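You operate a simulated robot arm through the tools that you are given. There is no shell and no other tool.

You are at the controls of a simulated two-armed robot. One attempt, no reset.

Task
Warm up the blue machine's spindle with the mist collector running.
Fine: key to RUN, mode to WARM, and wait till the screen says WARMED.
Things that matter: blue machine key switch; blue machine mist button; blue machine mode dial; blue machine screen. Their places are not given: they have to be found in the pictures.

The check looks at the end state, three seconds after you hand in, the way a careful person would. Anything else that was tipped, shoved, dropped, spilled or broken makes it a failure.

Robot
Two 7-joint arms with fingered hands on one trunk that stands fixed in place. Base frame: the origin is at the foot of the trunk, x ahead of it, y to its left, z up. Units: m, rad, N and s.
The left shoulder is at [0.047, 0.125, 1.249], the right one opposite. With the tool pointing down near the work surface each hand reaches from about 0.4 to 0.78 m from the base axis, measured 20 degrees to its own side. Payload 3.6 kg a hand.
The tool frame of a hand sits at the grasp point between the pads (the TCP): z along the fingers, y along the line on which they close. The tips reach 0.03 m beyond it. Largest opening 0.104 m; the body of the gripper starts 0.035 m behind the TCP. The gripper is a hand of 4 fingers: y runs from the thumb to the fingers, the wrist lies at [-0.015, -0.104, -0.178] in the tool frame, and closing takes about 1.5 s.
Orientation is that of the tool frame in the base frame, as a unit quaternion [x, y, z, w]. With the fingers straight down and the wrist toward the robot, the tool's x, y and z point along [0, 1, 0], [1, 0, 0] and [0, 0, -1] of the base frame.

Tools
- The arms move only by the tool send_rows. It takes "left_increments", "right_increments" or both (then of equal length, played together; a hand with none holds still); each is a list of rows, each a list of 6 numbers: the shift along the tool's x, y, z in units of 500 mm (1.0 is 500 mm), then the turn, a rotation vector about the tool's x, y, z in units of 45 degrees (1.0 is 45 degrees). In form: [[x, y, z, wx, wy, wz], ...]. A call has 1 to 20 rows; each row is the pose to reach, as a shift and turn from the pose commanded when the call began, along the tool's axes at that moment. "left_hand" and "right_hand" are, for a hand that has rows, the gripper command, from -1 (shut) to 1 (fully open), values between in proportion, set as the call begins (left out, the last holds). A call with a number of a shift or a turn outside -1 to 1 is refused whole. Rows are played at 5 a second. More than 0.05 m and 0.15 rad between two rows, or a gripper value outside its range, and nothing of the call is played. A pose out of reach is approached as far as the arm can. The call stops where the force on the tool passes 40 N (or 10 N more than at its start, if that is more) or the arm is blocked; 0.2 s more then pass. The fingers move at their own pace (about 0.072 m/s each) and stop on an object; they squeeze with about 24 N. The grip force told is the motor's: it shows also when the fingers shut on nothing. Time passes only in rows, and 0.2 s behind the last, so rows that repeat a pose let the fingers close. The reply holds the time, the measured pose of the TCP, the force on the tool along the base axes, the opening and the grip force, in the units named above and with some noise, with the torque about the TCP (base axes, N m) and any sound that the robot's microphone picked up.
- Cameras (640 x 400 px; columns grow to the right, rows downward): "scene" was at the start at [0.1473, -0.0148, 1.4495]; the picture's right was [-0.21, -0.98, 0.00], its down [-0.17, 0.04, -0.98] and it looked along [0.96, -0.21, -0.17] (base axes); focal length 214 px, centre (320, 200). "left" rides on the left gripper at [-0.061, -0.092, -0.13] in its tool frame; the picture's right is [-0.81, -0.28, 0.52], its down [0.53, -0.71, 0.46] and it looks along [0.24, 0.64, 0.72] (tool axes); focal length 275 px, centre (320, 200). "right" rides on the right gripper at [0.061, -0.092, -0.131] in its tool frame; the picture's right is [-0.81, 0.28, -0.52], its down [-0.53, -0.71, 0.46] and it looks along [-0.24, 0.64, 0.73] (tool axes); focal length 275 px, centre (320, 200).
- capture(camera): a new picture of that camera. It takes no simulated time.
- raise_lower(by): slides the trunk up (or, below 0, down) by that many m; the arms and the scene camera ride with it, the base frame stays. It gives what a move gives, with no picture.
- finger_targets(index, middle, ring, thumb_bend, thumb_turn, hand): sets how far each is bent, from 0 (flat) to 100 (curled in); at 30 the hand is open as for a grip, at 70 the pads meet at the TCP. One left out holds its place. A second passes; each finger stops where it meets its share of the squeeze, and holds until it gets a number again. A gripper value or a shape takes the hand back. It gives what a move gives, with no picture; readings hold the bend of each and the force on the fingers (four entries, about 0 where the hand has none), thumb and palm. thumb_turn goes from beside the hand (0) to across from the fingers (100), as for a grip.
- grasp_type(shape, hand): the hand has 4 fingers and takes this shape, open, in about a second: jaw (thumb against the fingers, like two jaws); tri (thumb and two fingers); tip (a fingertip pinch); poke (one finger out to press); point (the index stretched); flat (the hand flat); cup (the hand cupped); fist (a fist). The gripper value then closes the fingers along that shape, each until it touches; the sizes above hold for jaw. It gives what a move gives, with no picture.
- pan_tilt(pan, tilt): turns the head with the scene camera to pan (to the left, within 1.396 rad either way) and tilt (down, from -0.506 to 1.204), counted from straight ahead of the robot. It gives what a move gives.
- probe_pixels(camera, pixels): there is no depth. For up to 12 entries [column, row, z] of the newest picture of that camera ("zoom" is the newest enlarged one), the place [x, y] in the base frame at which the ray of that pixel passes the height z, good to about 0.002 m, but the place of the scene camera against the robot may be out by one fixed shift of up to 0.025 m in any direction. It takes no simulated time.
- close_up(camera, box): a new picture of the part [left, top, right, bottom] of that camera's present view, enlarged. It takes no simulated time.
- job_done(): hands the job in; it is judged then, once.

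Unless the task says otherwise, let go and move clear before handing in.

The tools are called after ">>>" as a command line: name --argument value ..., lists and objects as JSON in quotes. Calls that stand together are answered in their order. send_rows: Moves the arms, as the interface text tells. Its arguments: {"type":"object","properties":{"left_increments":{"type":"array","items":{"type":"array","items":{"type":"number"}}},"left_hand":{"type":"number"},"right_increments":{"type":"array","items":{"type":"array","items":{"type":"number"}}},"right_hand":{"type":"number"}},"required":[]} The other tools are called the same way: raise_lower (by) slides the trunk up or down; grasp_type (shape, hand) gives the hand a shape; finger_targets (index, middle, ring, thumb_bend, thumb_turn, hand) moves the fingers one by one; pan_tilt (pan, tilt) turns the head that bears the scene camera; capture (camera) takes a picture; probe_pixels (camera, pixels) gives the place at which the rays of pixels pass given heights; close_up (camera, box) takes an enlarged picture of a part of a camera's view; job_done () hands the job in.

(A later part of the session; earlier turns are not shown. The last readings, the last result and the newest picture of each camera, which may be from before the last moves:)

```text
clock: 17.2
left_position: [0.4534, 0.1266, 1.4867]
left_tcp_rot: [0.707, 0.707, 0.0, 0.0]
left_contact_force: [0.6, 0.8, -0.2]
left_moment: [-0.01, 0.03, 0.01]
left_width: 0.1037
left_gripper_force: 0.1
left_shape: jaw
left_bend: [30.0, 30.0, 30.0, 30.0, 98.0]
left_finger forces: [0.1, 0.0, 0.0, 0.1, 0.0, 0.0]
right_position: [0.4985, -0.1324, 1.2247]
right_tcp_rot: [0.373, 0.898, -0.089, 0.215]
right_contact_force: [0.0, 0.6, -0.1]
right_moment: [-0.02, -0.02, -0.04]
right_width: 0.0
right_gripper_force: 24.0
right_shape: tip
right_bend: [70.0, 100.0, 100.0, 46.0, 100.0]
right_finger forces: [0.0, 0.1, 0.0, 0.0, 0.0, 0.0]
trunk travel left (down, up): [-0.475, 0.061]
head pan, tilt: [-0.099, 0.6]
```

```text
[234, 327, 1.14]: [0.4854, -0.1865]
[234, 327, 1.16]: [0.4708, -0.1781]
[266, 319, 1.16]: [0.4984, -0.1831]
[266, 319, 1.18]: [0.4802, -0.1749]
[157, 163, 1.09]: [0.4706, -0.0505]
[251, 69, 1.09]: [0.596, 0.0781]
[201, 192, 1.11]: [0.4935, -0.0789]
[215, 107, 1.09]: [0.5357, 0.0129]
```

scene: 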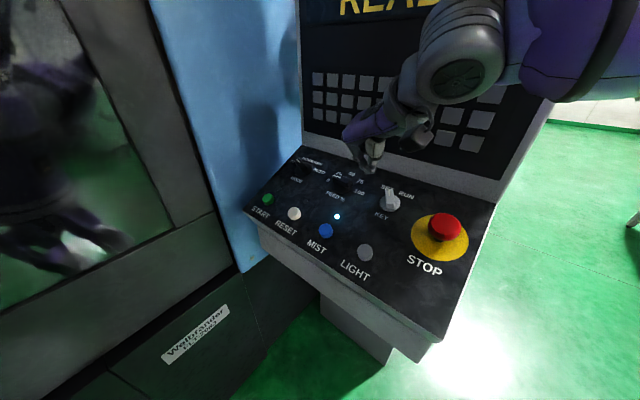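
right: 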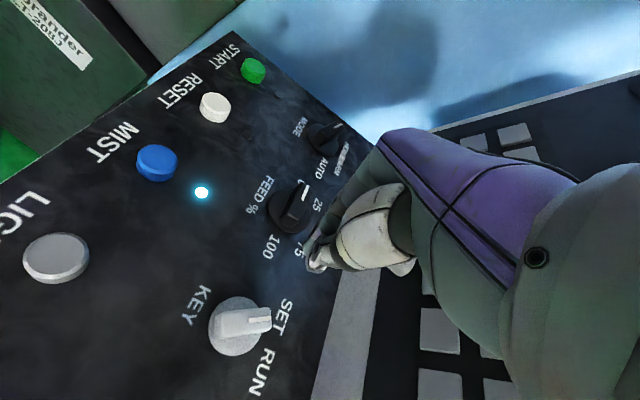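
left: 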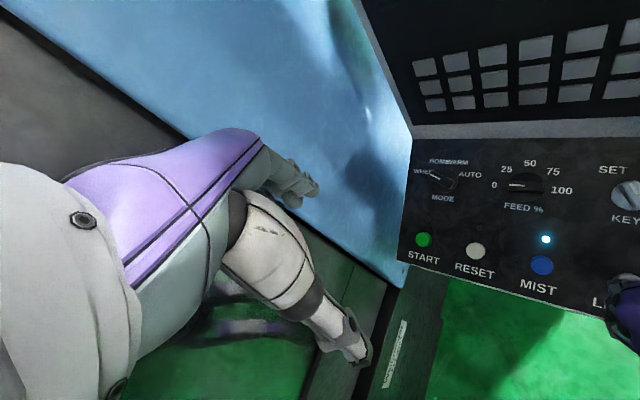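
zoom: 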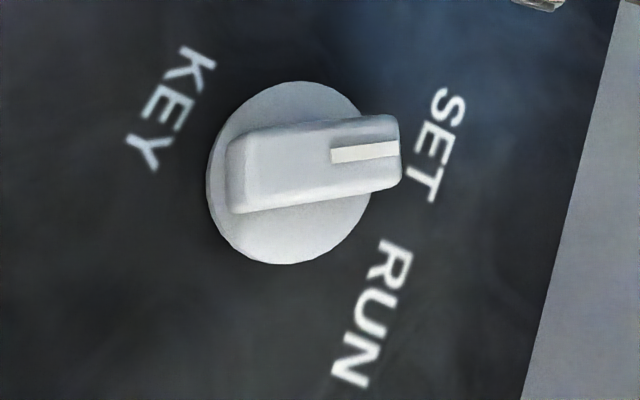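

The measured key centre is at tool (0.015, -0.046), with the bar top about 20 mm above the panel, a half-length near 17 mm, and SET/RUN at about ±30°. My closed tips already sit to the left of the pointer end, so I'll descend 4 cm straight down beside it.

>>> send_rows --right_increments '[[0, 0, 0.02, 0, 0, 0], [0, 0, 0.04, 0, 0, 0], [0, 0, 0.056, 0, 0, 0], [0, 0, 0.068, 0, 0, 0], [0, 0, 0.076, 0, 0, 0], [0, 0, 0.082, 0, 0, 0], [0, 0, 0.082, 0, 0, 0]]'

>>> capture --camera "right"

>>> close_up --camera "right" --box '[220, 210, 380, 370]'

>>> close_up --camera "left" --box '[500, 130, 640, 230]'

>>> close_up --camera "scene" --box '[330, 120, 490, 240]'

```text
clock: 18.8
left_position: [0.4537, 0.1271, 1.4867]
left_tcp_rot: [0.707, 0.707, 0.0, 0.0]
left_contact_force: [-0.4, -0.5, 0.0]
left_moment: [0.01, 0.0, 0.03]
left_width: 0.1037
left_gripper_force: 0.1
left_shape: jaw
left_bend: [30.0, 30.0, 30.0, 30.0, 98.0]
left_finger forces: [0.0, 0.0, 0.0, 0.1, 0.1, 0.0]
right_position: [0.5111, -0.1449, 1.1884]
right_tcp_rot: [0.374, 0.898, -0.089, 0.215]
right_contact_force: [1.1, 0.2, -0.1]
right_moment: [-0.01, -0.04, 0.01]
right_width: 0.0001
right_gripper_force: 23.9
right_shape: tip
right_bend: [70.0, 100.0, 100.0, 46.0, 100.0]
right_finger forces: [0.1, 0.0, 0.0, 0.0, 0.0, 0.0]
trunk travel left (down, up): [-0.475, 0.061]
head pan, tilt: [-0.099, 0.6]
```

```text
taken
```

right: 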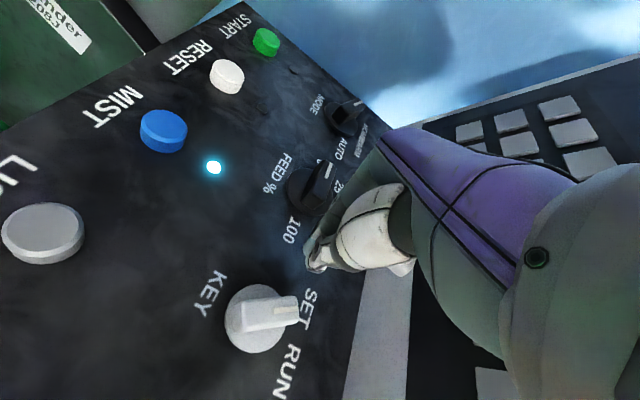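

```text
2.50 times, centred on (300, 290) of right
```

zoom: 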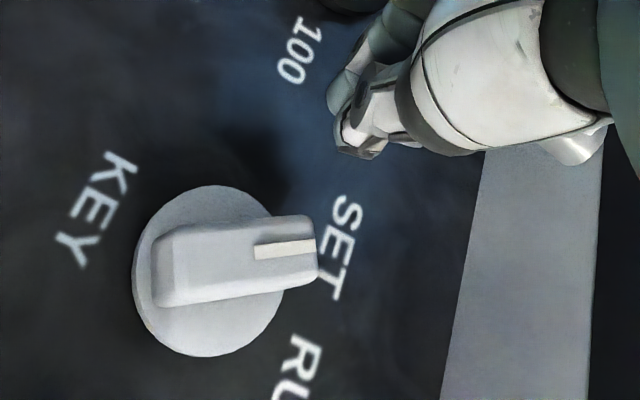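

```text
4.00 times, centred on (570, 180) of left
```

zoom: 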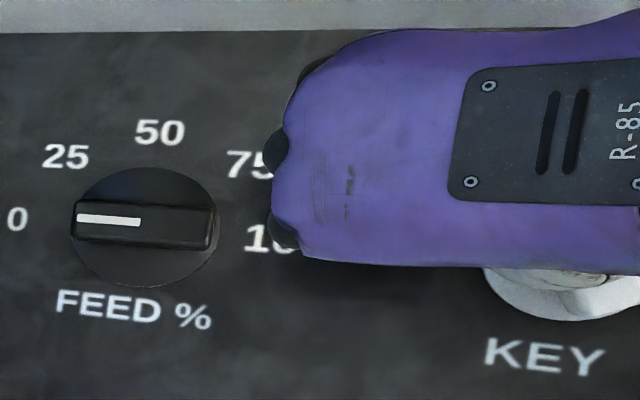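

```text
3.33 times, centred on (410, 180) of scene
```

zoom: 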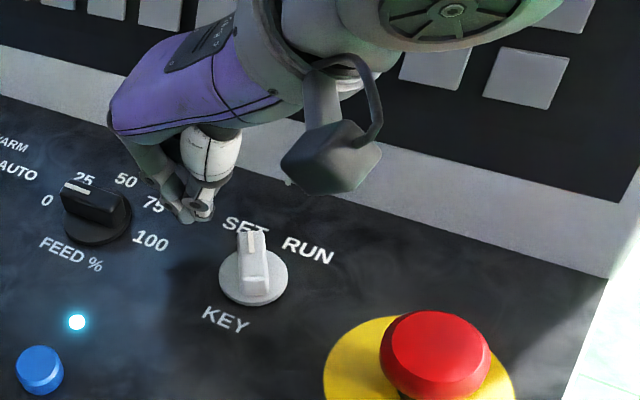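

With no contact so far, the new view puts the bar top at tool z of about 0.026, so the tips are only about 4 mm below it. I'll go 7 mm deeper and slide toward the bar's left face until it's near contact.

>>> send_rows --right_increments '[[0, 0, 0.007, 0, 0, 0], [0, 0, 0.014, 0, 0, 0], [0.0136, -0.013, 0.014, 0, 0, 0], [0.0272, -0.026, 0.014, 0, 0, 0], [0.0272, -0.036, 0.014, 0, 0, 0], [0.0272, -0.042, 0.014, 0, 0, 0], [0.0272, -0.047, 0.014, 0, 0, 0]]'

>>> close_up --camera "right" --box '[220, 210, 380, 370]'

>>> close_up --camera "scene" --box '[330, 120, 490, 240]'

```text
clock: 20.4
left_position: [0.454, 0.129, 1.4863]
left_tcp_rot: [0.707, 0.707, -0.001, 0.0]
left_contact_force: [-0.1, -0.3, -0.1]
left_moment: [-0.01, 0.01, 0.01]
left_width: 0.1039
left_gripper_force: 0.1
left_shape: jaw
left_bend: [30.0, 30.0, 30.0, 30.0, 98.0]
left_finger forces: [0.1, 0.0, 0.0, 0.1, 0.0, 0.1]
right_position: [0.4859, -0.1554, 1.1789]
right_tcp_rot: [0.372, 0.898, -0.088, 0.216]
right_contact_force: [2.3, 4.0, 0.1]
right_moment: [0.06, -0.03, 0.09]
right_width: 0.0
right_gripper_force: 23.9
right_shape: tip
right_bend: [70.0, 100.0, 100.0, 48.0, 100.0]
right_finger forces: [0.0, 0.0, 0.1, 0.0, 0.0, 0.0]
trunk travel left (down, up): [-0.475, 0.061]
head pan, tilt: [-0.099, 0.6]
```

```text
2.50 times, centred on (300, 290) of right
```

zoom: 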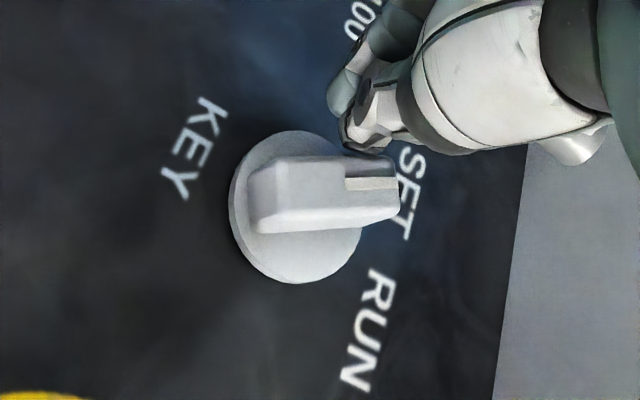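

```text
3.33 times, centred on (410, 180) of scene
```

zoom: 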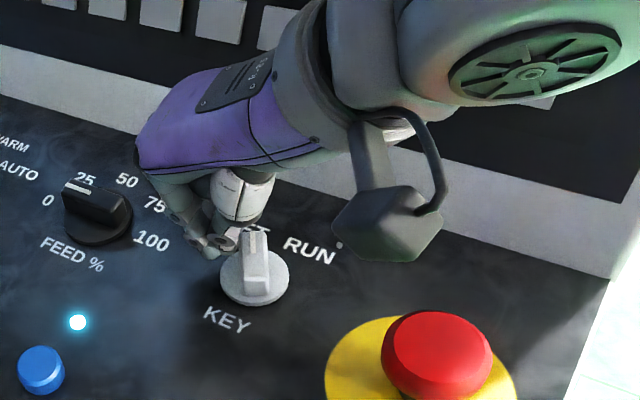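

There's light contact (about 4.6 N) against the bar's left face near the pointer end. I'll push it round in an arc toward RUN.

>>> send_rows --right_increments '[[-0.002, -0.004, 0, 0, 0, 0], [-0.0052, -0.0076, 0, 0, 0, 0], [-0.01, -0.0093, 0, 0, 0, 0], [-0.0152, -0.011, 0, 0, 0, 0], [-0.0196, -0.0139, 0, 0, 0, 0], [-0.024, -0.0168, 0, 0, 0, 0], [-0.0274, -0.0208, 0, 0, 0, 0], [-0.0308, -0.0248, 0, 0, 0, 0], [-0.0308, -0.0248, 0, 0, 0, 0]]'

>>> close_up --camera "right" --box '[220, 210, 380, 370]'

>>> close_up --camera "scene" --box '[330, 120, 490, 240]'

```text
clock: 22.4
left_position: [0.4561, 0.1287, 1.4866]
left_tcp_rot: [0.708, 0.706, -0.001, 0.0]
left_contact_force: [-0.4, 0.4, 0.4]
left_moment: [0.0, 0.03, 0.0]
left_width: 0.1037
left_gripper_force: 0.0
left_shape: jaw
left_bend: [30.0, 30.0, 30.0, 30.0, 98.0]
left_finger forces: [0.1, 0.1, 0.0, 0.0, 0.1, 0.0]
right_position: [0.4895, -0.1732, 1.1834]
right_tcp_rot: [0.372, 0.899, -0.089, 0.216]
right_contact_force: [4.0, 7.3, -0.4]
right_moment: [0.1, -0.07, 0.02]
right_width: 0.0
right_gripper_force: 23.5
right_shape: tip
right_bend: [70.0, 100.0, 100.0, 50.0, 100.0]
right_finger forces: [0.0, 0.1, 0.1, 0.0, 0.1, 0.0]
trunk travel left (down, up): [-0.475, 0.061]
head pan, tilt: [-0.099, 0.6]
```

```text
2.50 times, centred on (300, 290) of right
```

zoom: 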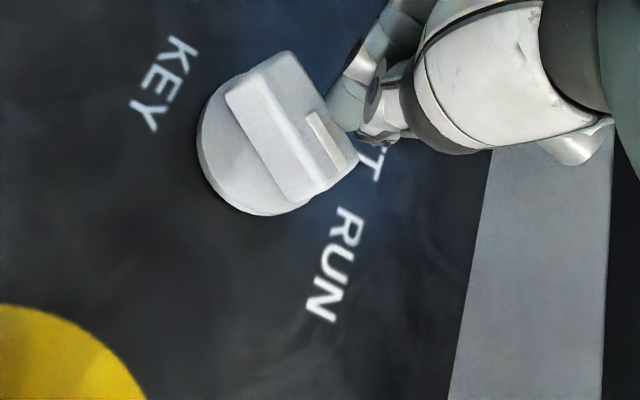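

```text
3.33 times, centred on (410, 180) of scene
```

zoom: 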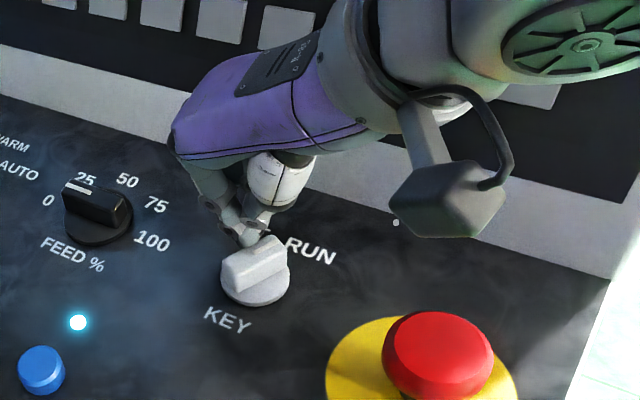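

The key's bar now points at RUN: in the right zoom its long axis runs (75,108), parallel to the direction of the RUN label. I'll ease off to the left, lift, and check that it stays.

>>> send_rows --right_increments '[[0, 0.016, 0, 0, 0, 0], [0, 0.032, 0, 0, 0, 0], [0, 0.04, -0.03, 0, 0, 0], [0, 0.04, -0.07, 0, 0, 0], [0, 0.04, -0.11, 0, 0, 0], [0, 0.04, -0.12, 0, 0, 0]]'

>>> capture --camera "right"

>>> pan_tilt --pan -0.2 --tilt 0.2

>>> capture --camera "scene"

```text
clock: 23.8
left_position: [0.4541, 0.1273, 1.4853]
left_tcp_rot: [0.707, 0.707, 0.0, 0.0]
left_contact_force: [0.7, -0.6, -1.1]
left_moment: [-0.03, -0.02, 0.04]
left_width: 0.104
left_gripper_force: 0.0
left_shape: jaw
left_bend: [30.0, 30.0, 30.0, 30.0, 98.0]
left_finger forces: [0.0, 0.0, 0.0, 0.0, 0.1, 0.0]
right_position: [0.4846, -0.141, 1.238]
right_tcp_rot: [0.373, 0.898, -0.088, 0.215]
right_contact_force: [-0.3, -0.5, 0.3]
right_moment: [-0.01, 0.01, 0.0]
right_width: 0.0
right_gripper_force: 23.5
right_shape: tip
right_bend: [70.0, 100.0, 100.0, 50.0, 100.0]
right_finger forces: [0.0, 0.1, 0.1, 0.0, 0.0, 0.1]
trunk travel left (down, up): [-0.475, 0.061]
head pan, tilt: [-0.099, 0.6]
```

```text
taken
```

right: 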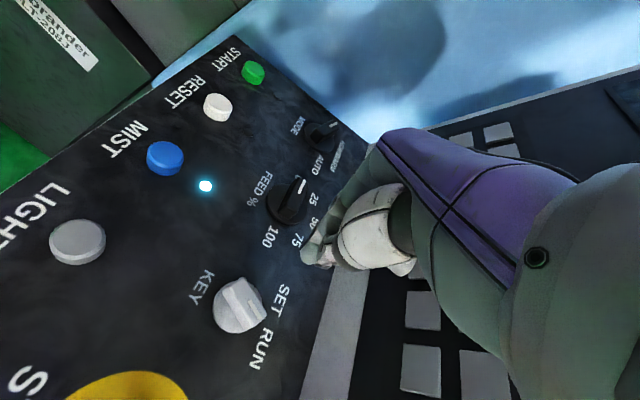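

```text
clock: 24.7
left_position: [0.4535, 0.1282, 1.4869]
left_tcp_rot: [0.707, 0.707, 0.0, 0.0]
left_contact_force: [-0.8, -0.2, -0.6]
left_moment: [0.04, 0.02, 0.05]
left_width: 0.1035
left_gripper_force: 0.1
left_shape: jaw
left_bend: [30.0, 30.0, 30.0, 30.0, 98.0]
left_finger forces: [0.0, 0.1, 0.0, 0.0, 0.1, 0.1]
right_position: [0.4839, -0.1422, 1.2369]
right_tcp_rot: [0.373, 0.898, -0.089, 0.216]
right_contact_force: [-0.1, 0.3, -0.7]
right_moment: [0.03, -0.01, 0.0]
right_width: 0.0
right_gripper_force: 24.1
right_shape: tip
right_bend: [70.0, 100.0, 100.0, 50.0, 100.0]
right_finger forces: [0.0, 0.1, 0.1, 0.0, 0.0, 0.1]
trunk travel left (down, up): [-0.475, 0.061]
head pan, tilt: [-0.201, 0.201]
```

```text
taken
```

scene: 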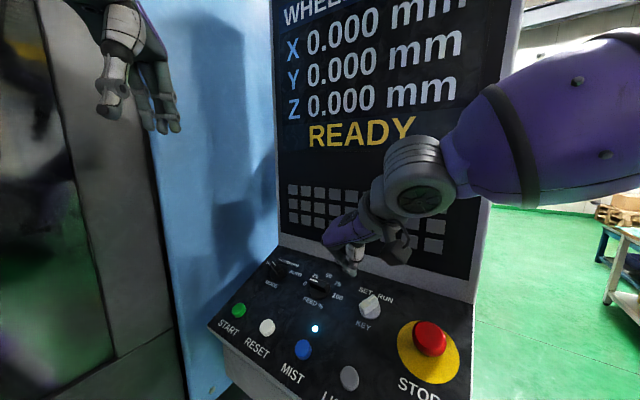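

>>> close_up --camera "right" --box '[180, 240, 310, 370]'

>>> close_up --camera "right" --box '[240, 90, 370, 230]'

>>> close_up --camera "left" --box '[400, 130, 640, 300]'

```text
3.08 times, centred on (245, 305) of right
```

zoom: 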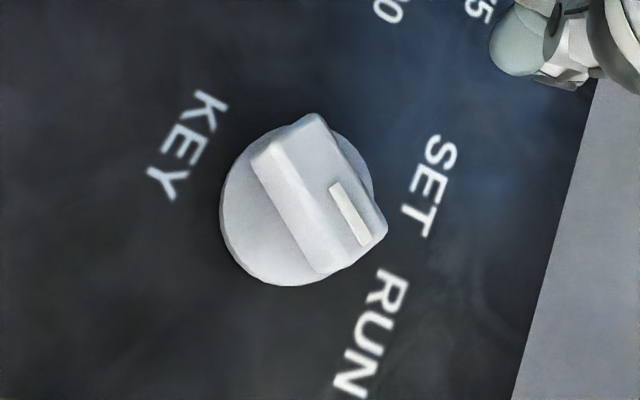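

```text
2.86 times, centred on (305, 160) of right
```

zoom: 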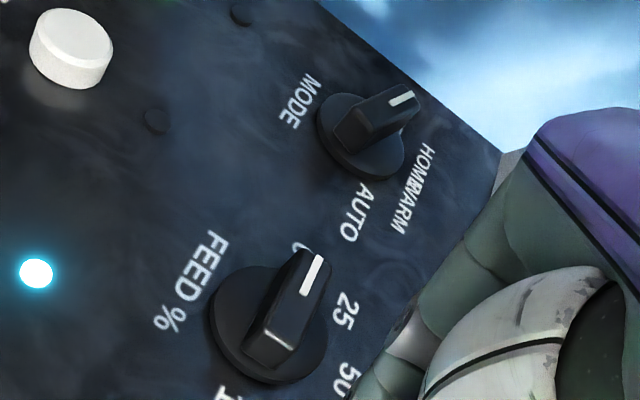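

```text
2.35 times, centred on (520, 215) of left
```

zoom: 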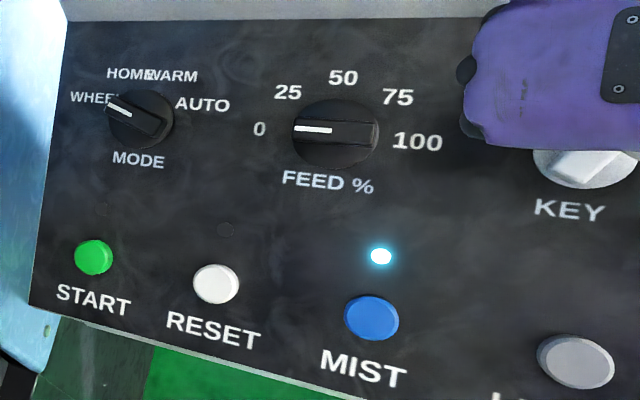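

The key holds at RUN: the pointer angle works out to about +33° in panel coordinates. The screen still says WHEEL and READY. Next I'll traverse to hover beside the mode dial, staying 5–7 cm above the panel.

>>> send_rows --right_increments '[[0.0085, 0.0521, 0, 0, 0, 0], [0.0169, 0.1043, 0, 0, 0, 0], [0.0254, 0.1564, 0, 0, 0, 0], [0.0339, 0.2085, 0.005, 0, 0, 0], [0.0423, 0.2607, 0.01, 0, 0, 0], [0.0508, 0.3128, 0.015, 0, 0, 0], [0.0593, 0.3649, 0.02, 0, 0, 0], [0.0677, 0.4171, 0.025, 0, 0, 0], [0.0762, 0.4692, 0.0304, 0, 0, 0], [0.0762, 0.4692, 0.0304, 0, 0, 0]]'

>>> capture --camera "right"

>>> capture --camera "left"

>>> capture --camera "scene"

```text
clock: 26.9
left_position: [0.4531, 0.1283, 1.487]
left_tcp_rot: [0.707, 0.707, 0.0, 0.0]
left_contact_force: [-0.1, -0.1, 0.0]
left_moment: [0.0, -0.01, 0.0]
left_width: 0.1034
left_gripper_force: 0.0
left_shape: jaw
left_bend: [30.0, 30.0, 30.0, 30.0, 98.0]
left_finger forces: [0.1, 0.0, 0.0, 0.0, 0.1, 0.0]
right_position: [0.5454, -0.0473, 1.1622]
right_tcp_rot: [0.372, 0.898, -0.089, 0.216]
right_contact_force: [-0.3, -0.8, -0.7]
right_moment: [0.02, 0.0, 0.0]
right_width: 0.0
right_gripper_force: 24.5
right_shape: tip
right_bend: [70.0, 100.0, 100.0, 50.0, 100.0]
right_finger forces: [0.0, 0.0, 0.1, 0.0, 0.1, 0.1]
right hand out of reach, approached as far as the arm can: row 5, 6, 7, 8, 9, 10
trunk travel left (down, up): [-0.475, 0.061]
head pan, tilt: [-0.201, 0.201]
```

```text
taken
```

right: 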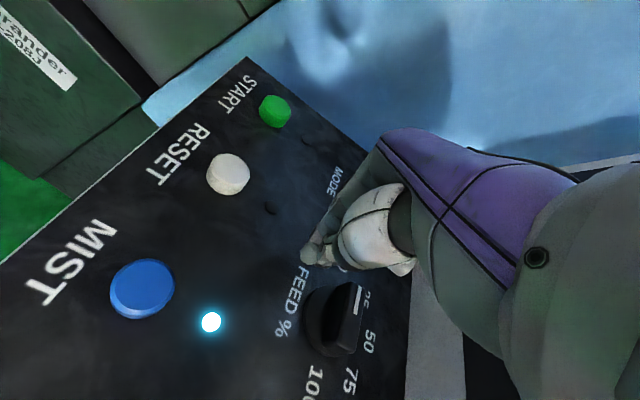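

```text
taken
```

left: 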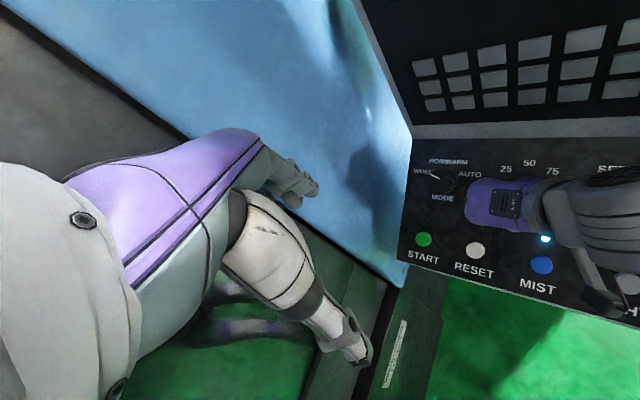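

```text
taken
```

scene: 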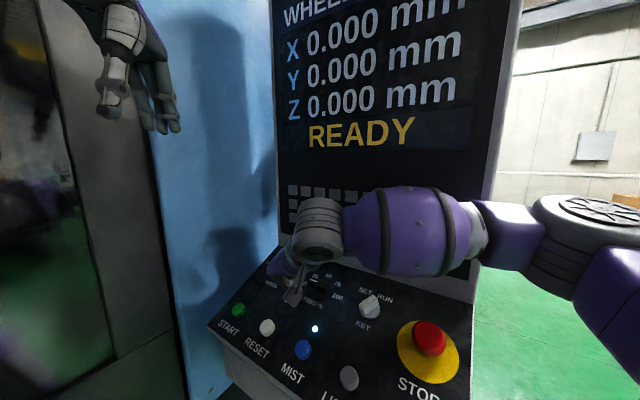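

The right arm stalled again, at (0.545,-0.047,1.162), and drifted low with the tips about 14 mm over the panel. There's no contact (forces under 1 N). The left arm is better placed for the mode dial, so I'll lift the right hand straight off first, then move it back to the right.

>>> send_rows --right_increments '[[0, 0, -0.04, 0, 0, 0], [0, 0, -0.08, 0, 0, 0], [-0.03, -0.04, -0.12, 0, 0, 0], [-0.07, -0.09, -0.16, 0, 0, 0], [-0.11, -0.14, -0.19, 0, 0, 0], [-0.15, -0.19, -0.22, 0, 0, 0], [-0.167, -0.2184, -0.2244, 0, 0, 0], [-0.167, -0.2184, -0.2244, 0, 0, 0]]'

>>> capture --camera "scene"

```text
clock: 28.7
left_position: [0.4538, 0.1288, 1.4864]
left_tcp_rot: [0.706, 0.708, 0.0, 0.0]
left_contact_force: [0.1, -0.3, 0.7]
left_moment: [0.03, 0.03, -0.03]
left_width: 0.1038
left_gripper_force: 0.1
left_shape: jaw
left_bend: [30.0, 30.0, 30.0, 30.0, 98.0]
left_finger forces: [0.0, 0.0, 0.0, 0.1, 0.1, 0.0]
right_position: [0.4888, -0.145, 1.2964]
right_tcp_rot: [0.373, 0.898, -0.089, 0.216]
right_contact_force: [0.0, 0.0, 0.1]
right_moment: [0.0, 0.02, 0.0]
right_width: 0.0
right_gripper_force: 23.8
right_shape: tip
right_bend: [70.0, 100.0, 100.0, 50.0, 100.0]
right_finger forces: [0.0, 0.1, 0.1, 0.1, 0.0, 0.0]
right hand out of reach, approached as far as the arm can: row 1, 2
trunk travel left (down, up): [-0.475, 0.061]
head pan, tilt: [-0.201, 0.201]
```

```text
taken
```

scene: 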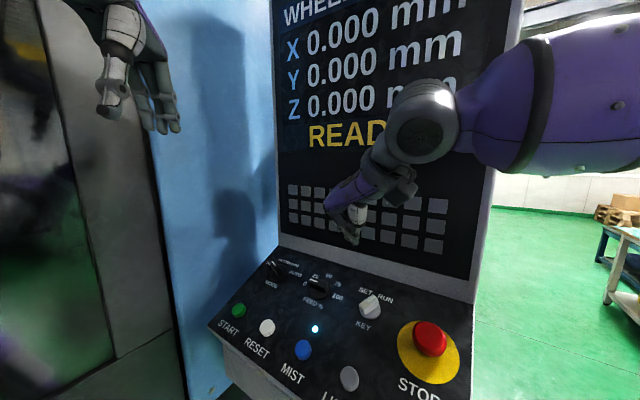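

The right hand is clear, over the keypad area. I'll send it back to its start pose and shape the left hand as a closed fingertip pinch.

>>> send_rows --right_increments '[[-0.0039, -0.0177, -0.0328, 0.0235, 0.0568, 0.0981], [-0.0078, -0.0354, -0.0656, 0.0471, 0.1137, 0.1961], [-0.0116, -0.053, -0.0985, 0.0706, 0.1705, 0.2942], [-0.0155, -0.0707, -0.1313, 0.0941, 0.2274, 0.3923], [-0.0194, -0.0884, -0.1641, 0.1177, 0.2842, 0.4904], [-0.0233, -0.1061, -0.1969, 0.1412, 0.341, 0.5884], [-0.0272, -0.1238, -0.2297, 0.1647, 0.3979, 0.6865], [-0.031, -0.1414, -0.2626, 0.1882, 0.4547, 0.7846], [-0.0349, -0.1591, -0.2954, 0.2118, 0.5116, 0.8826], [-0.0388, -0.1768, -0.3282, 0.2353, 0.5684, 0.9807]]'

>>> grasp_type --hand "left" --shape "tip"

>>> send_rows --left_increments '[[0, 0, 0, 0, 0, 0], [0, 0, 0, 0, 0, 0], [0, 0, 0, 0, 0, 0], [0, 0, 0, 0, 0, 0], [0, 0, 0, 0, 0, 0], [0, 0, 0, 0, 0, 0], [0, 0, 0, 0, 0, 0]]' --left_hand -1

>>> capture --camera "left"

>>> capture --camera "scene"

```text
clock: 30.9
left_position: [0.4537, 0.1284, 1.4869]
left_tcp_rot: [0.707, 0.707, 0.0, 0.0]
left_contact_force: [-0.5, 0.4, 0.4]
left_moment: [0.04, -0.01, 0.02]
left_width: 0.1038
left_gripper_force: 0.1
left_shape: jaw
left_bend: [30.0, 30.0, 30.0, 30.0, 98.0]
left_finger forces: [0.0, 0.0, 0.0, 0.1, 0.0, 0.0]
right_position: [0.387, -0.1652, 1.4512]
right_tcp_rot: [0.708, 0.706, 0.0, -0.001]
right_contact_force: [-0.4, -0.1, -0.4]
right_moment: [0.0, 0.0, -0.02]
right_width: 0.0001
right_gripper_force: 24.1
right_shape: tip
right_bend: [70.0, 100.0, 100.0, 50.0, 100.0]
right_finger forces: [0.0, 0.0, 0.1, 0.1, 0.0, 0.0]
trunk travel left (down, up): [-0.475, 0.061]
head pan, tilt: [-0.201, 0.201]
```

```text
clock: 31.8
left_position: [0.4536, 0.1284, 1.4867]
left_tcp_rot: [0.707, 0.707, 0.0, 0.0]
left_contact_force: [0.0, 0.4, -0.6]
left_moment: [-0.03, 0.0, 0.0]
left_width: 0.104
left_gripper_force: 0.1
left_shape: tip
left_bend: [30.0, 98.0, 99.0, 30.0, 98.0]
left_finger forces: [0.0, 0.1, 0.0, 0.1, 0.1, 0.1]
right_position: [0.3863, -0.1645, 1.4489]
right_tcp_rot: [0.707, 0.707, 0.001, 0.001]
right_contact_force: [-0.1, 0.4, -0.5]
right_moment: [-0.02, -0.01, 0.0]
right_width: 0.0
right_gripper_force: 24.3
right_shape: tip
right_bend: [70.0, 100.0, 100.0, 50.0, 100.0]
right_finger forces: [0.0, 0.1, 0.0, 0.1, 0.1, 0.0]
trunk travel left (down, up): [-0.475, 0.061]
head pan, tilt: [-0.201, 0.201]
```

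```text
clock: 33.4
left_position: [0.4539, 0.1275, 1.4864]
left_tcp_rot: [0.707, 0.707, 0.0, 0.0]
left_contact_force: [-0.3, 0.0, 0.3]
left_moment: [-0.02, 0.01, -0.01]
left_width: 0.0001
left_gripper_force: 24.2
left_shape: tip
left_bend: [70.0, 100.0, 100.0, 47.0, 100.0]
left_finger forces: [0.1, 0.1, 0.0, 0.0, 0.0, 0.0]
right_position: [0.3866, -0.1657, 1.4503]
right_tcp_rot: [0.708, 0.706, 0.001, 0.001]
right_contact_force: [-0.6, 0.5, 0.0]
right_moment: [0.0, 0.05, -0.02]
right_width: 0.0001
right_gripper_force: 23.9
right_shape: tip
right_bend: [70.0, 100.0, 100.0, 50.0, 100.0]
right_finger forces: [0.1, 0.0, 0.0, 0.0, 0.1, 0.1]
trunk travel left (down, up): [-0.475, 0.061]
head pan, tilt: [-0.201, 0.201]
```

```text
taken
```

left: 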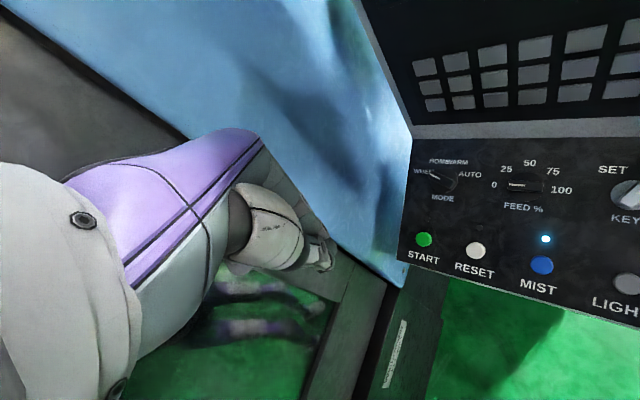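

```text
taken
```

scene: 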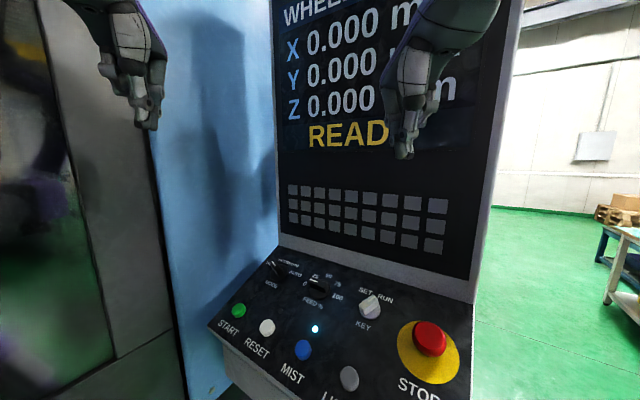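

The left pinch is closed and the right hand is parked. I'll bring the left hand to a high hover near the mode dial, with its tool axis along the panel normal.

>>> send_rows --left_increments '[[-0.017, 0.0298, 0.048, -0.0509, -0.0325, 0.0545], [-0.034, 0.0595, 0.0959, -0.1019, -0.0649, 0.1089], [-0.051, 0.0893, 0.1439, -0.1528, -0.0974, 0.1634], [-0.068, 0.119, 0.1918, -0.2038, -0.1298, 0.2178], [-0.085, 0.1488, 0.2398, -0.2547, -0.1623, 0.2723], [-0.102, 0.1786, 0.2878, -0.3056, -0.1948, 0.3268], [-0.119, 0.2083, 0.3357, -0.3566, -0.2272, 0.3812], [-0.136, 0.2381, 0.3837, -0.4075, -0.2597, 0.4357], [-0.153, 0.2678, 0.4316, -0.4585, -0.2921, 0.4901], [-0.17, 0.2976, 0.4796, -0.5094, -0.3246, 0.5446], [-0.17, 0.2976, 0.4796, -0.5094, -0.3246, 0.5446]]'

>>> capture --camera "left"

>>> capture --camera "scene"

>>> capture --camera "right"

```text
clock: 35.8
left_position: [0.605, 0.0427, 1.2458]
left_tcp_rot: [0.82, 0.522, 0.05, 0.229]
left_contact_force: [0.1, -0.2, 0.2]
left_moment: [-0.01, -0.03, -0.03]
left_width: 0.0
left_gripper_force: 23.9
left_shape: tip
left_bend: [70.0, 100.0, 100.0, 47.0, 100.0]
left_finger forces: [0.0, 0.0, 0.0, 0.0, 0.0, 0.0]
right_position: [0.3858, -0.1652, 1.4508]
right_tcp_rot: [0.708, 0.707, 0.001, 0.0]
right_contact_force: [-0.9, 0.2, -0.5]
right_moment: [-0.01, -0.02, 0.04]
right_width: 0.0
right_gripper_force: 24.2
right_shape: tip
right_bend: [70.0, 100.0, 100.0, 50.0, 100.0]
right_finger forces: [0.1, 0.0, 0.0, 0.0, 0.1, 0.1]
trunk travel left (down, up): [-0.475, 0.061]
head pan, tilt: [-0.201, 0.201]
```

```text
taken
```

left: 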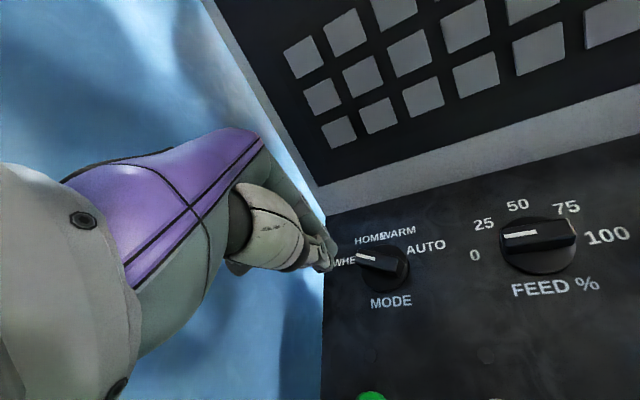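

```text
taken
```

scene: 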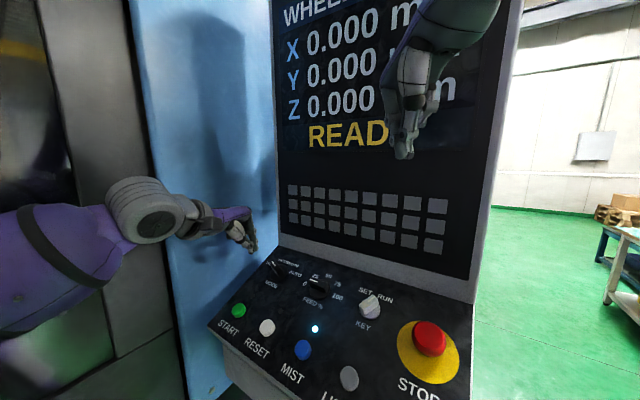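

```text
taken
```

right: 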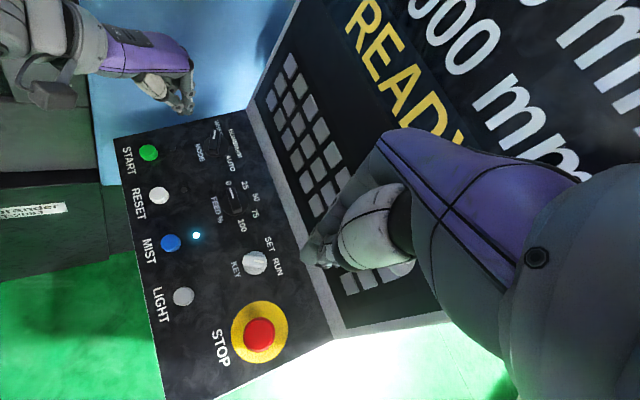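

The left hand reached its hover. The mode dial is clear at about (383,265) in the left view, with the tips just left of it at (325,262). I'll enlarge to measure it.

>>> close_up --camera "left" --box '[300, 190, 480, 330]'

>>> close_up --camera "right" --box '[120, 40, 260, 180]'

```text
2.86 times, centred on (390, 260) of left
```

zoom: 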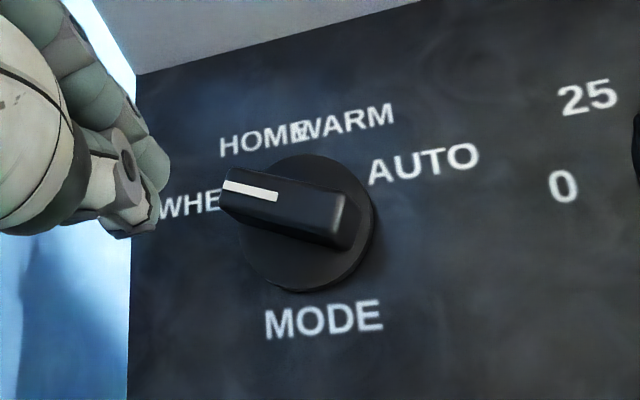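

```text
2.86 times, centred on (190, 110) of right
```

zoom: 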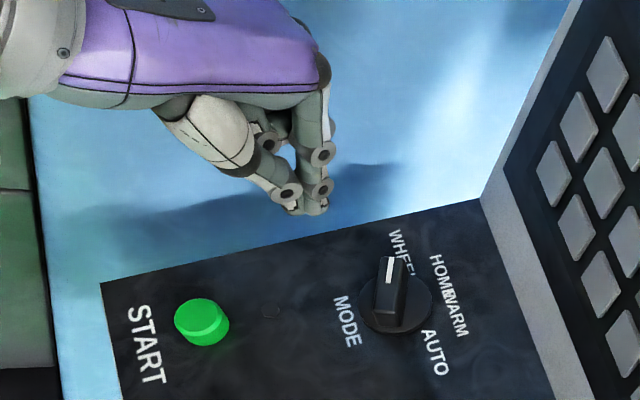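

The mode dial centre sits at tool (-0.013, +0.015), and the labels show 45° spacing: WHEEL about -67°, HOME -22°, WARM +22°, AUTO +67°. I'll move the tips to the lower-left of the pointer and come down partway.

>>> send_rows --left_increments '[[0.0204, -0.0007, 0.02, 0, 0, 0], [0.0408, -0.0014, 0.05, 0, 0, 0], [0.0408, -0.0014, 0.08, 0, 0, 0], [0.0408, -0.0014, 0.11, 0, 0, 0], [0.0408, -0.0014, 0.135, 0, 0, 0], [0.0408, -0.0014, 0.15, 0, 0, 0], [0.0408, -0.0014, 0.15, 0, 0, 0]]'

>>> capture --camera "left"

>>> close_up --camera "left" --box '[260, 190, 420, 310]'

>>> close_up --camera "right" --box '[120, 60, 260, 180]'

```text
clock: 37.4
left_position: [0.6359, 0.0359, 1.1759]
left_tcp_rot: [0.82, 0.522, 0.05, 0.227]
left_contact_force: [0.1, 0.4, -0.3]
left_moment: [-0.01, -0.01, 0.0]
left_width: 0.0
left_gripper_force: 24.2
left_shape: tip
left_bend: [70.0, 100.0, 100.0, 47.0, 100.0]
left_finger forces: [0.0, 0.0, 0.1, 0.1, 0.0, 0.0]
right_position: [0.3858, -0.164, 1.4511]
right_tcp_rot: [0.708, 0.706, 0.001, 0.001]
right_contact_force: [0.1, -0.3, 0.3]
right_moment: [0.02, 0.01, -0.04]
right_width: 0.0002
right_gripper_force: 24.5
right_shape: tip
right_bend: [70.0, 100.0, 100.0, 50.0, 100.0]
right_finger forces: [0.1, 0.0, 0.1, 0.0, 0.1, 0.0]
trunk travel left (down, up): [-0.475, 0.061]
head pan, tilt: [-0.201, 0.201]
```

```text
taken
```

left: 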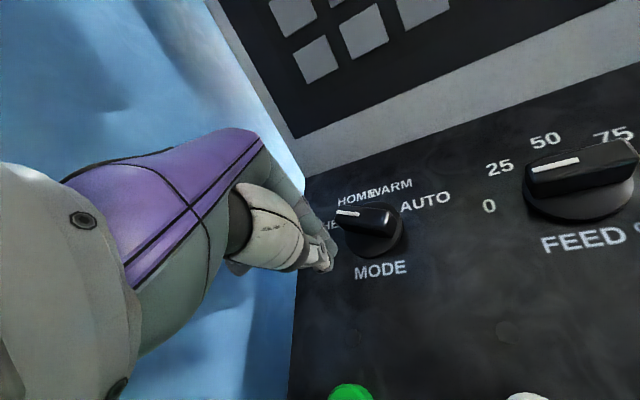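

```text
3.33 times, centred on (340, 250) of left
```

zoom: 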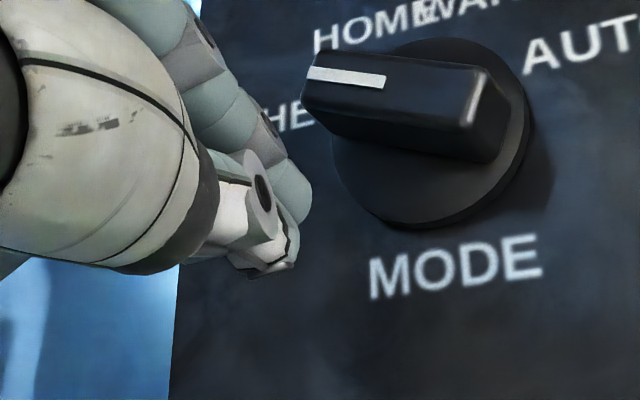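

```text
3.33 times, centred on (190, 120) of right
```

zoom: 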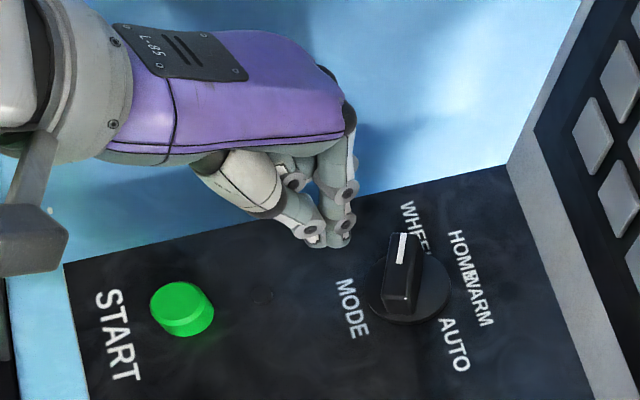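

The tips are level with the bar's top (tool z about 0.03), at (-0.026,-0.023) relative to the dial centre, which is where I want them. I'll drop 13 mm and close in on the bar's lower-left face.

>>> send_rows --left_increments '[[0, 0, 0.008, 0, 0, 0], [0, 0, 0.017, 0, 0, 0], [0, 0, 0.026, 0, 0, 0], [-0.008, 0.006, 0.026, 0, 0, 0], [-0.016, 0.012, 0.026, 0, 0, 0], [-0.021, 0.0156, 0.026, 0, 0, 0], [-0.021, 0.0156, 0.026, 0, 0, 0]]'

>>> close_up --camera "left" --box '[260, 190, 420, 310]'

>>> close_up --camera "right" --box '[120, 60, 260, 180]'

```text
clock: 39.0
left_position: [0.6409, 0.0216, 1.1701]
left_tcp_rot: [0.82, 0.523, 0.051, 0.227]
left_contact_force: [-0.9, 0.3, -0.9]
left_moment: [0.0, 0.01, -0.01]
left_width: 0.0
left_gripper_force: 24.1
left_shape: tip
left_bend: [70.0, 100.0, 100.0, 47.0, 100.0]
left_finger forces: [0.1, 0.0, 0.1, 0.0, 0.0, 0.0]
right_position: [0.3862, -0.1663, 1.4506]
right_tcp_rot: [0.708, 0.706, 0.0, 0.0]
right_contact_force: [-0.7, -0.1, 0.6]
right_moment: [0.03, -0.02, -0.01]
right_width: 0.0001
right_gripper_force: 24.6
right_shape: tip
right_bend: [70.0, 100.0, 100.0, 50.0, 100.0]
right_finger forces: [0.1, 0.0, 0.0, 0.1, 0.0, 0.0]
trunk travel left (down, up): [-0.475, 0.061]
head pan, tilt: [-0.201, 0.201]
```

```text
3.33 times, centred on (340, 250) of left
```

zoom: 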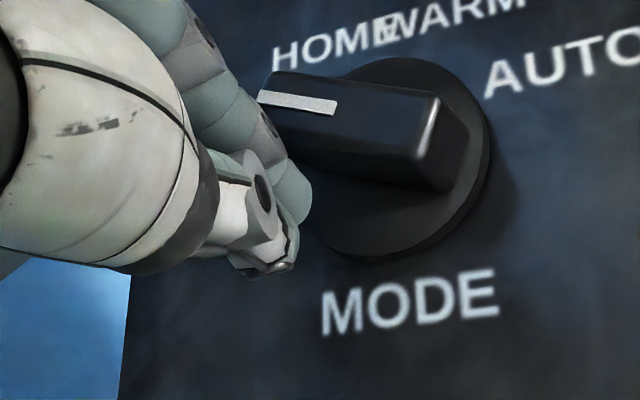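

```text
3.33 times, centred on (190, 120) of right
```

zoom: 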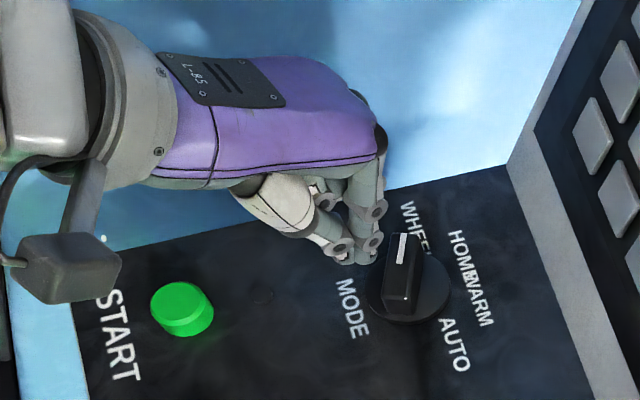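

I'm adjacent to the bar with no contact yet (forces about 1 N). I'll push the pointer along its arc toward HOME, then check.

>>> send_rows --left_increments '[[0.0001, 0.0048, 0, 0, 0, 0], [0.0002, 0.0096, 0, 0, 0, 0], [0.0003, 0.0144, 0, 0, 0, 0], [0.0004, 0.0192, 0, 0, 0, 0], [-0.0014, 0.0232, 0, 0, 0, 0], [-0.003, 0.0272, 0, 0, 0, 0], [-0.0045, 0.0312, 0, 0, 0, 0], [-0.006, 0.0352, 0, 0, 0, 0], [-0.006, 0.0352, 0, 0, 0, 0]]'

>>> close_up --camera "left" --box '[260, 190, 420, 310]'

>>> close_up --camera "right" --box '[120, 60, 260, 180]'

>>> capture --camera "scene"

```text
clock: 41.0
left_position: [0.654, 0.0123, 1.1785]
left_tcp_rot: [0.82, 0.523, 0.05, 0.228]
left_contact_force: [-0.7, 0.5, -0.1]
left_moment: [0.04, 0.0, 0.04]
left_width: 0.0001
left_gripper_force: 23.8
left_shape: tip
left_bend: [70.0, 100.0, 100.0, 47.0, 100.0]
left_finger forces: [0.1, 0.0, 0.0, 0.0, 0.1, 0.1]
right_position: [0.386, -0.1648, 1.449]
right_tcp_rot: [0.708, 0.706, 0.001, 0.0]
right_contact_force: [0.5, 0.3, 0.0]
right_moment: [-0.02, 0.02, 0.0]
right_width: 0.0001
right_gripper_force: 23.9
right_shape: tip
right_bend: [70.0, 100.0, 100.0, 50.0, 100.0]
right_finger forces: [0.1, 0.0, 0.0, 0.0, 0.1, 0.0]
trunk travel left (down, up): [-0.475, 0.061]
head pan, tilt: [-0.201, 0.201]
```

```text
3.33 times, centred on (340, 250) of left
```

zoom: 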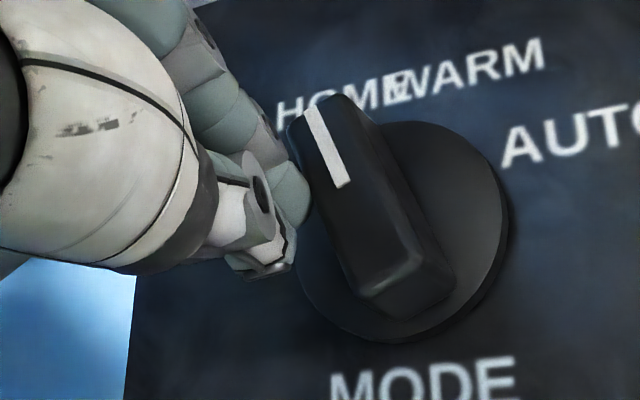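

```text
3.33 times, centred on (190, 120) of right
```

zoom: 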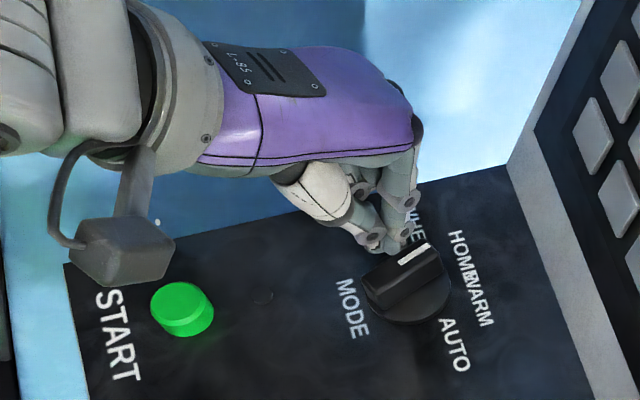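

```text
taken
```

scene: 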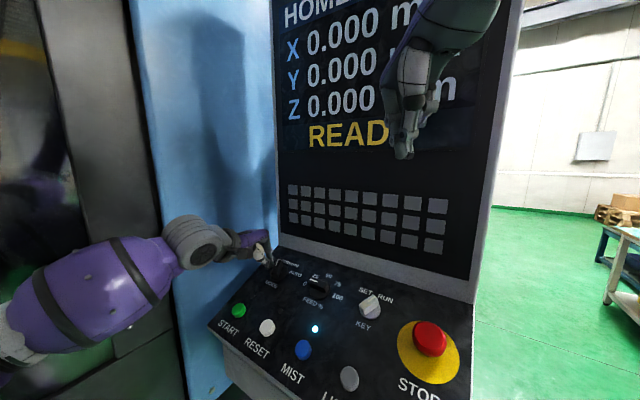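

The dial clicked over to HOME and the screen's top line now reads HOME. I'll keep pushing along the arc to just short of WARM's angle and let the detent take it.

>>> send_rows --left_increments '[[-0.003, 0.0033, 0, 0, 0, 0], [-0.006, 0.0065, 0, 0, 0, 0], [-0.009, 0.0095, 0, 0, 0, 0], [-0.0122, 0.0124, 0, 0, 0, 0], [-0.0157, 0.0142, 0, 0, 0, 0], [-0.0192, 0.016, 0, 0, 0, 0], [-0.0226, 0.0178, 0, 0, 0, 0], [-0.0226, 0.0178, 0, 0, 0, 0]]'

>>> close_up --camera "left" --box '[260, 190, 420, 310]'

>>> close_up --camera "right" --box '[120, 60, 260, 180]'

>>> capture --camera "scene"

```text
clock: 42.8
left_position: [0.658, -0.0009, 1.1834]
left_tcp_rot: [0.82, 0.524, 0.051, 0.227]
left_contact_force: [3.4, 3.5, -0.3]
left_moment: [0.06, -0.06, 0.05]
left_width: 0.0
left_gripper_force: 23.7
left_shape: tip
left_bend: [70.0, 100.0, 100.0, 48.0, 100.0]
left_finger forces: [0.0, 0.0, 0.0, 0.0, 0.0, 0.0]
right_position: [0.3872, -0.1649, 1.4509]
right_tcp_rot: [0.708, 0.706, 0.0, 0.0]
right_contact_force: [0.1, 0.2, -1.0]
right_moment: [-0.04, 0.0, 0.03]
right_width: 0.0
right_gripper_force: 24.3
right_shape: tip
right_bend: [70.0, 100.0, 100.0, 50.0, 100.0]
right_finger forces: [0.1, 0.0, 0.0, 0.0, 0.0, 0.0]
trunk travel left (down, up): [-0.475, 0.061]
head pan, tilt: [-0.201, 0.201]
```

```text
3.33 times, centred on (340, 250) of left
```

zoom: 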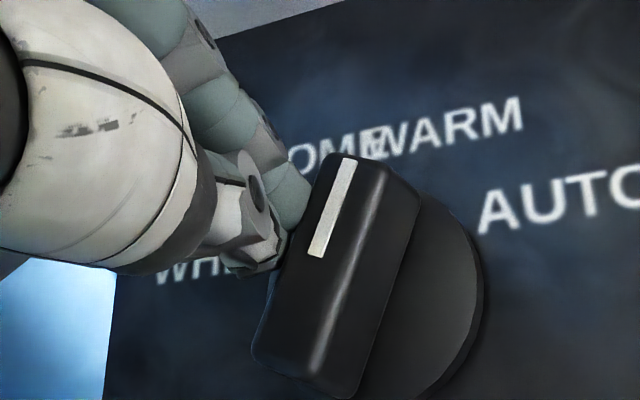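

```text
3.33 times, centred on (190, 120) of right
```

zoom: 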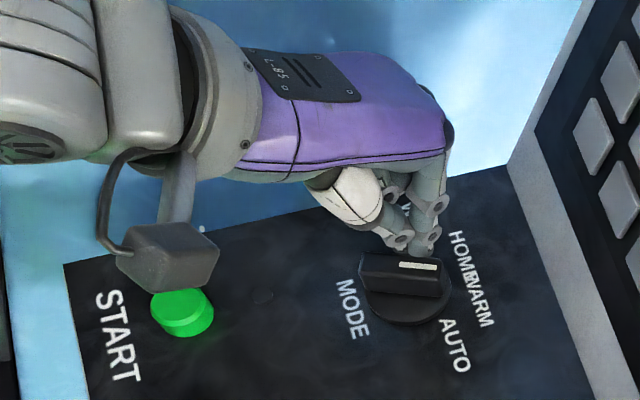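

```text
taken
```

scene: 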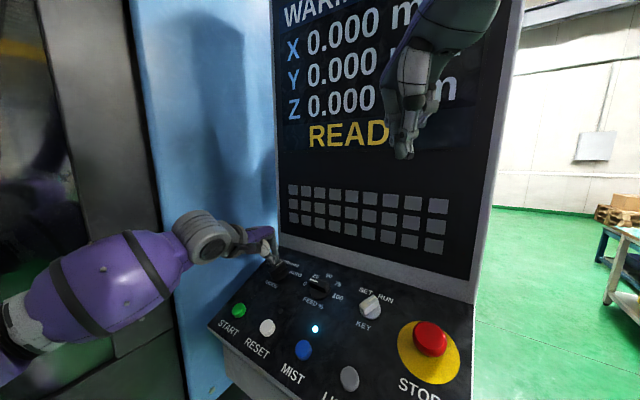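

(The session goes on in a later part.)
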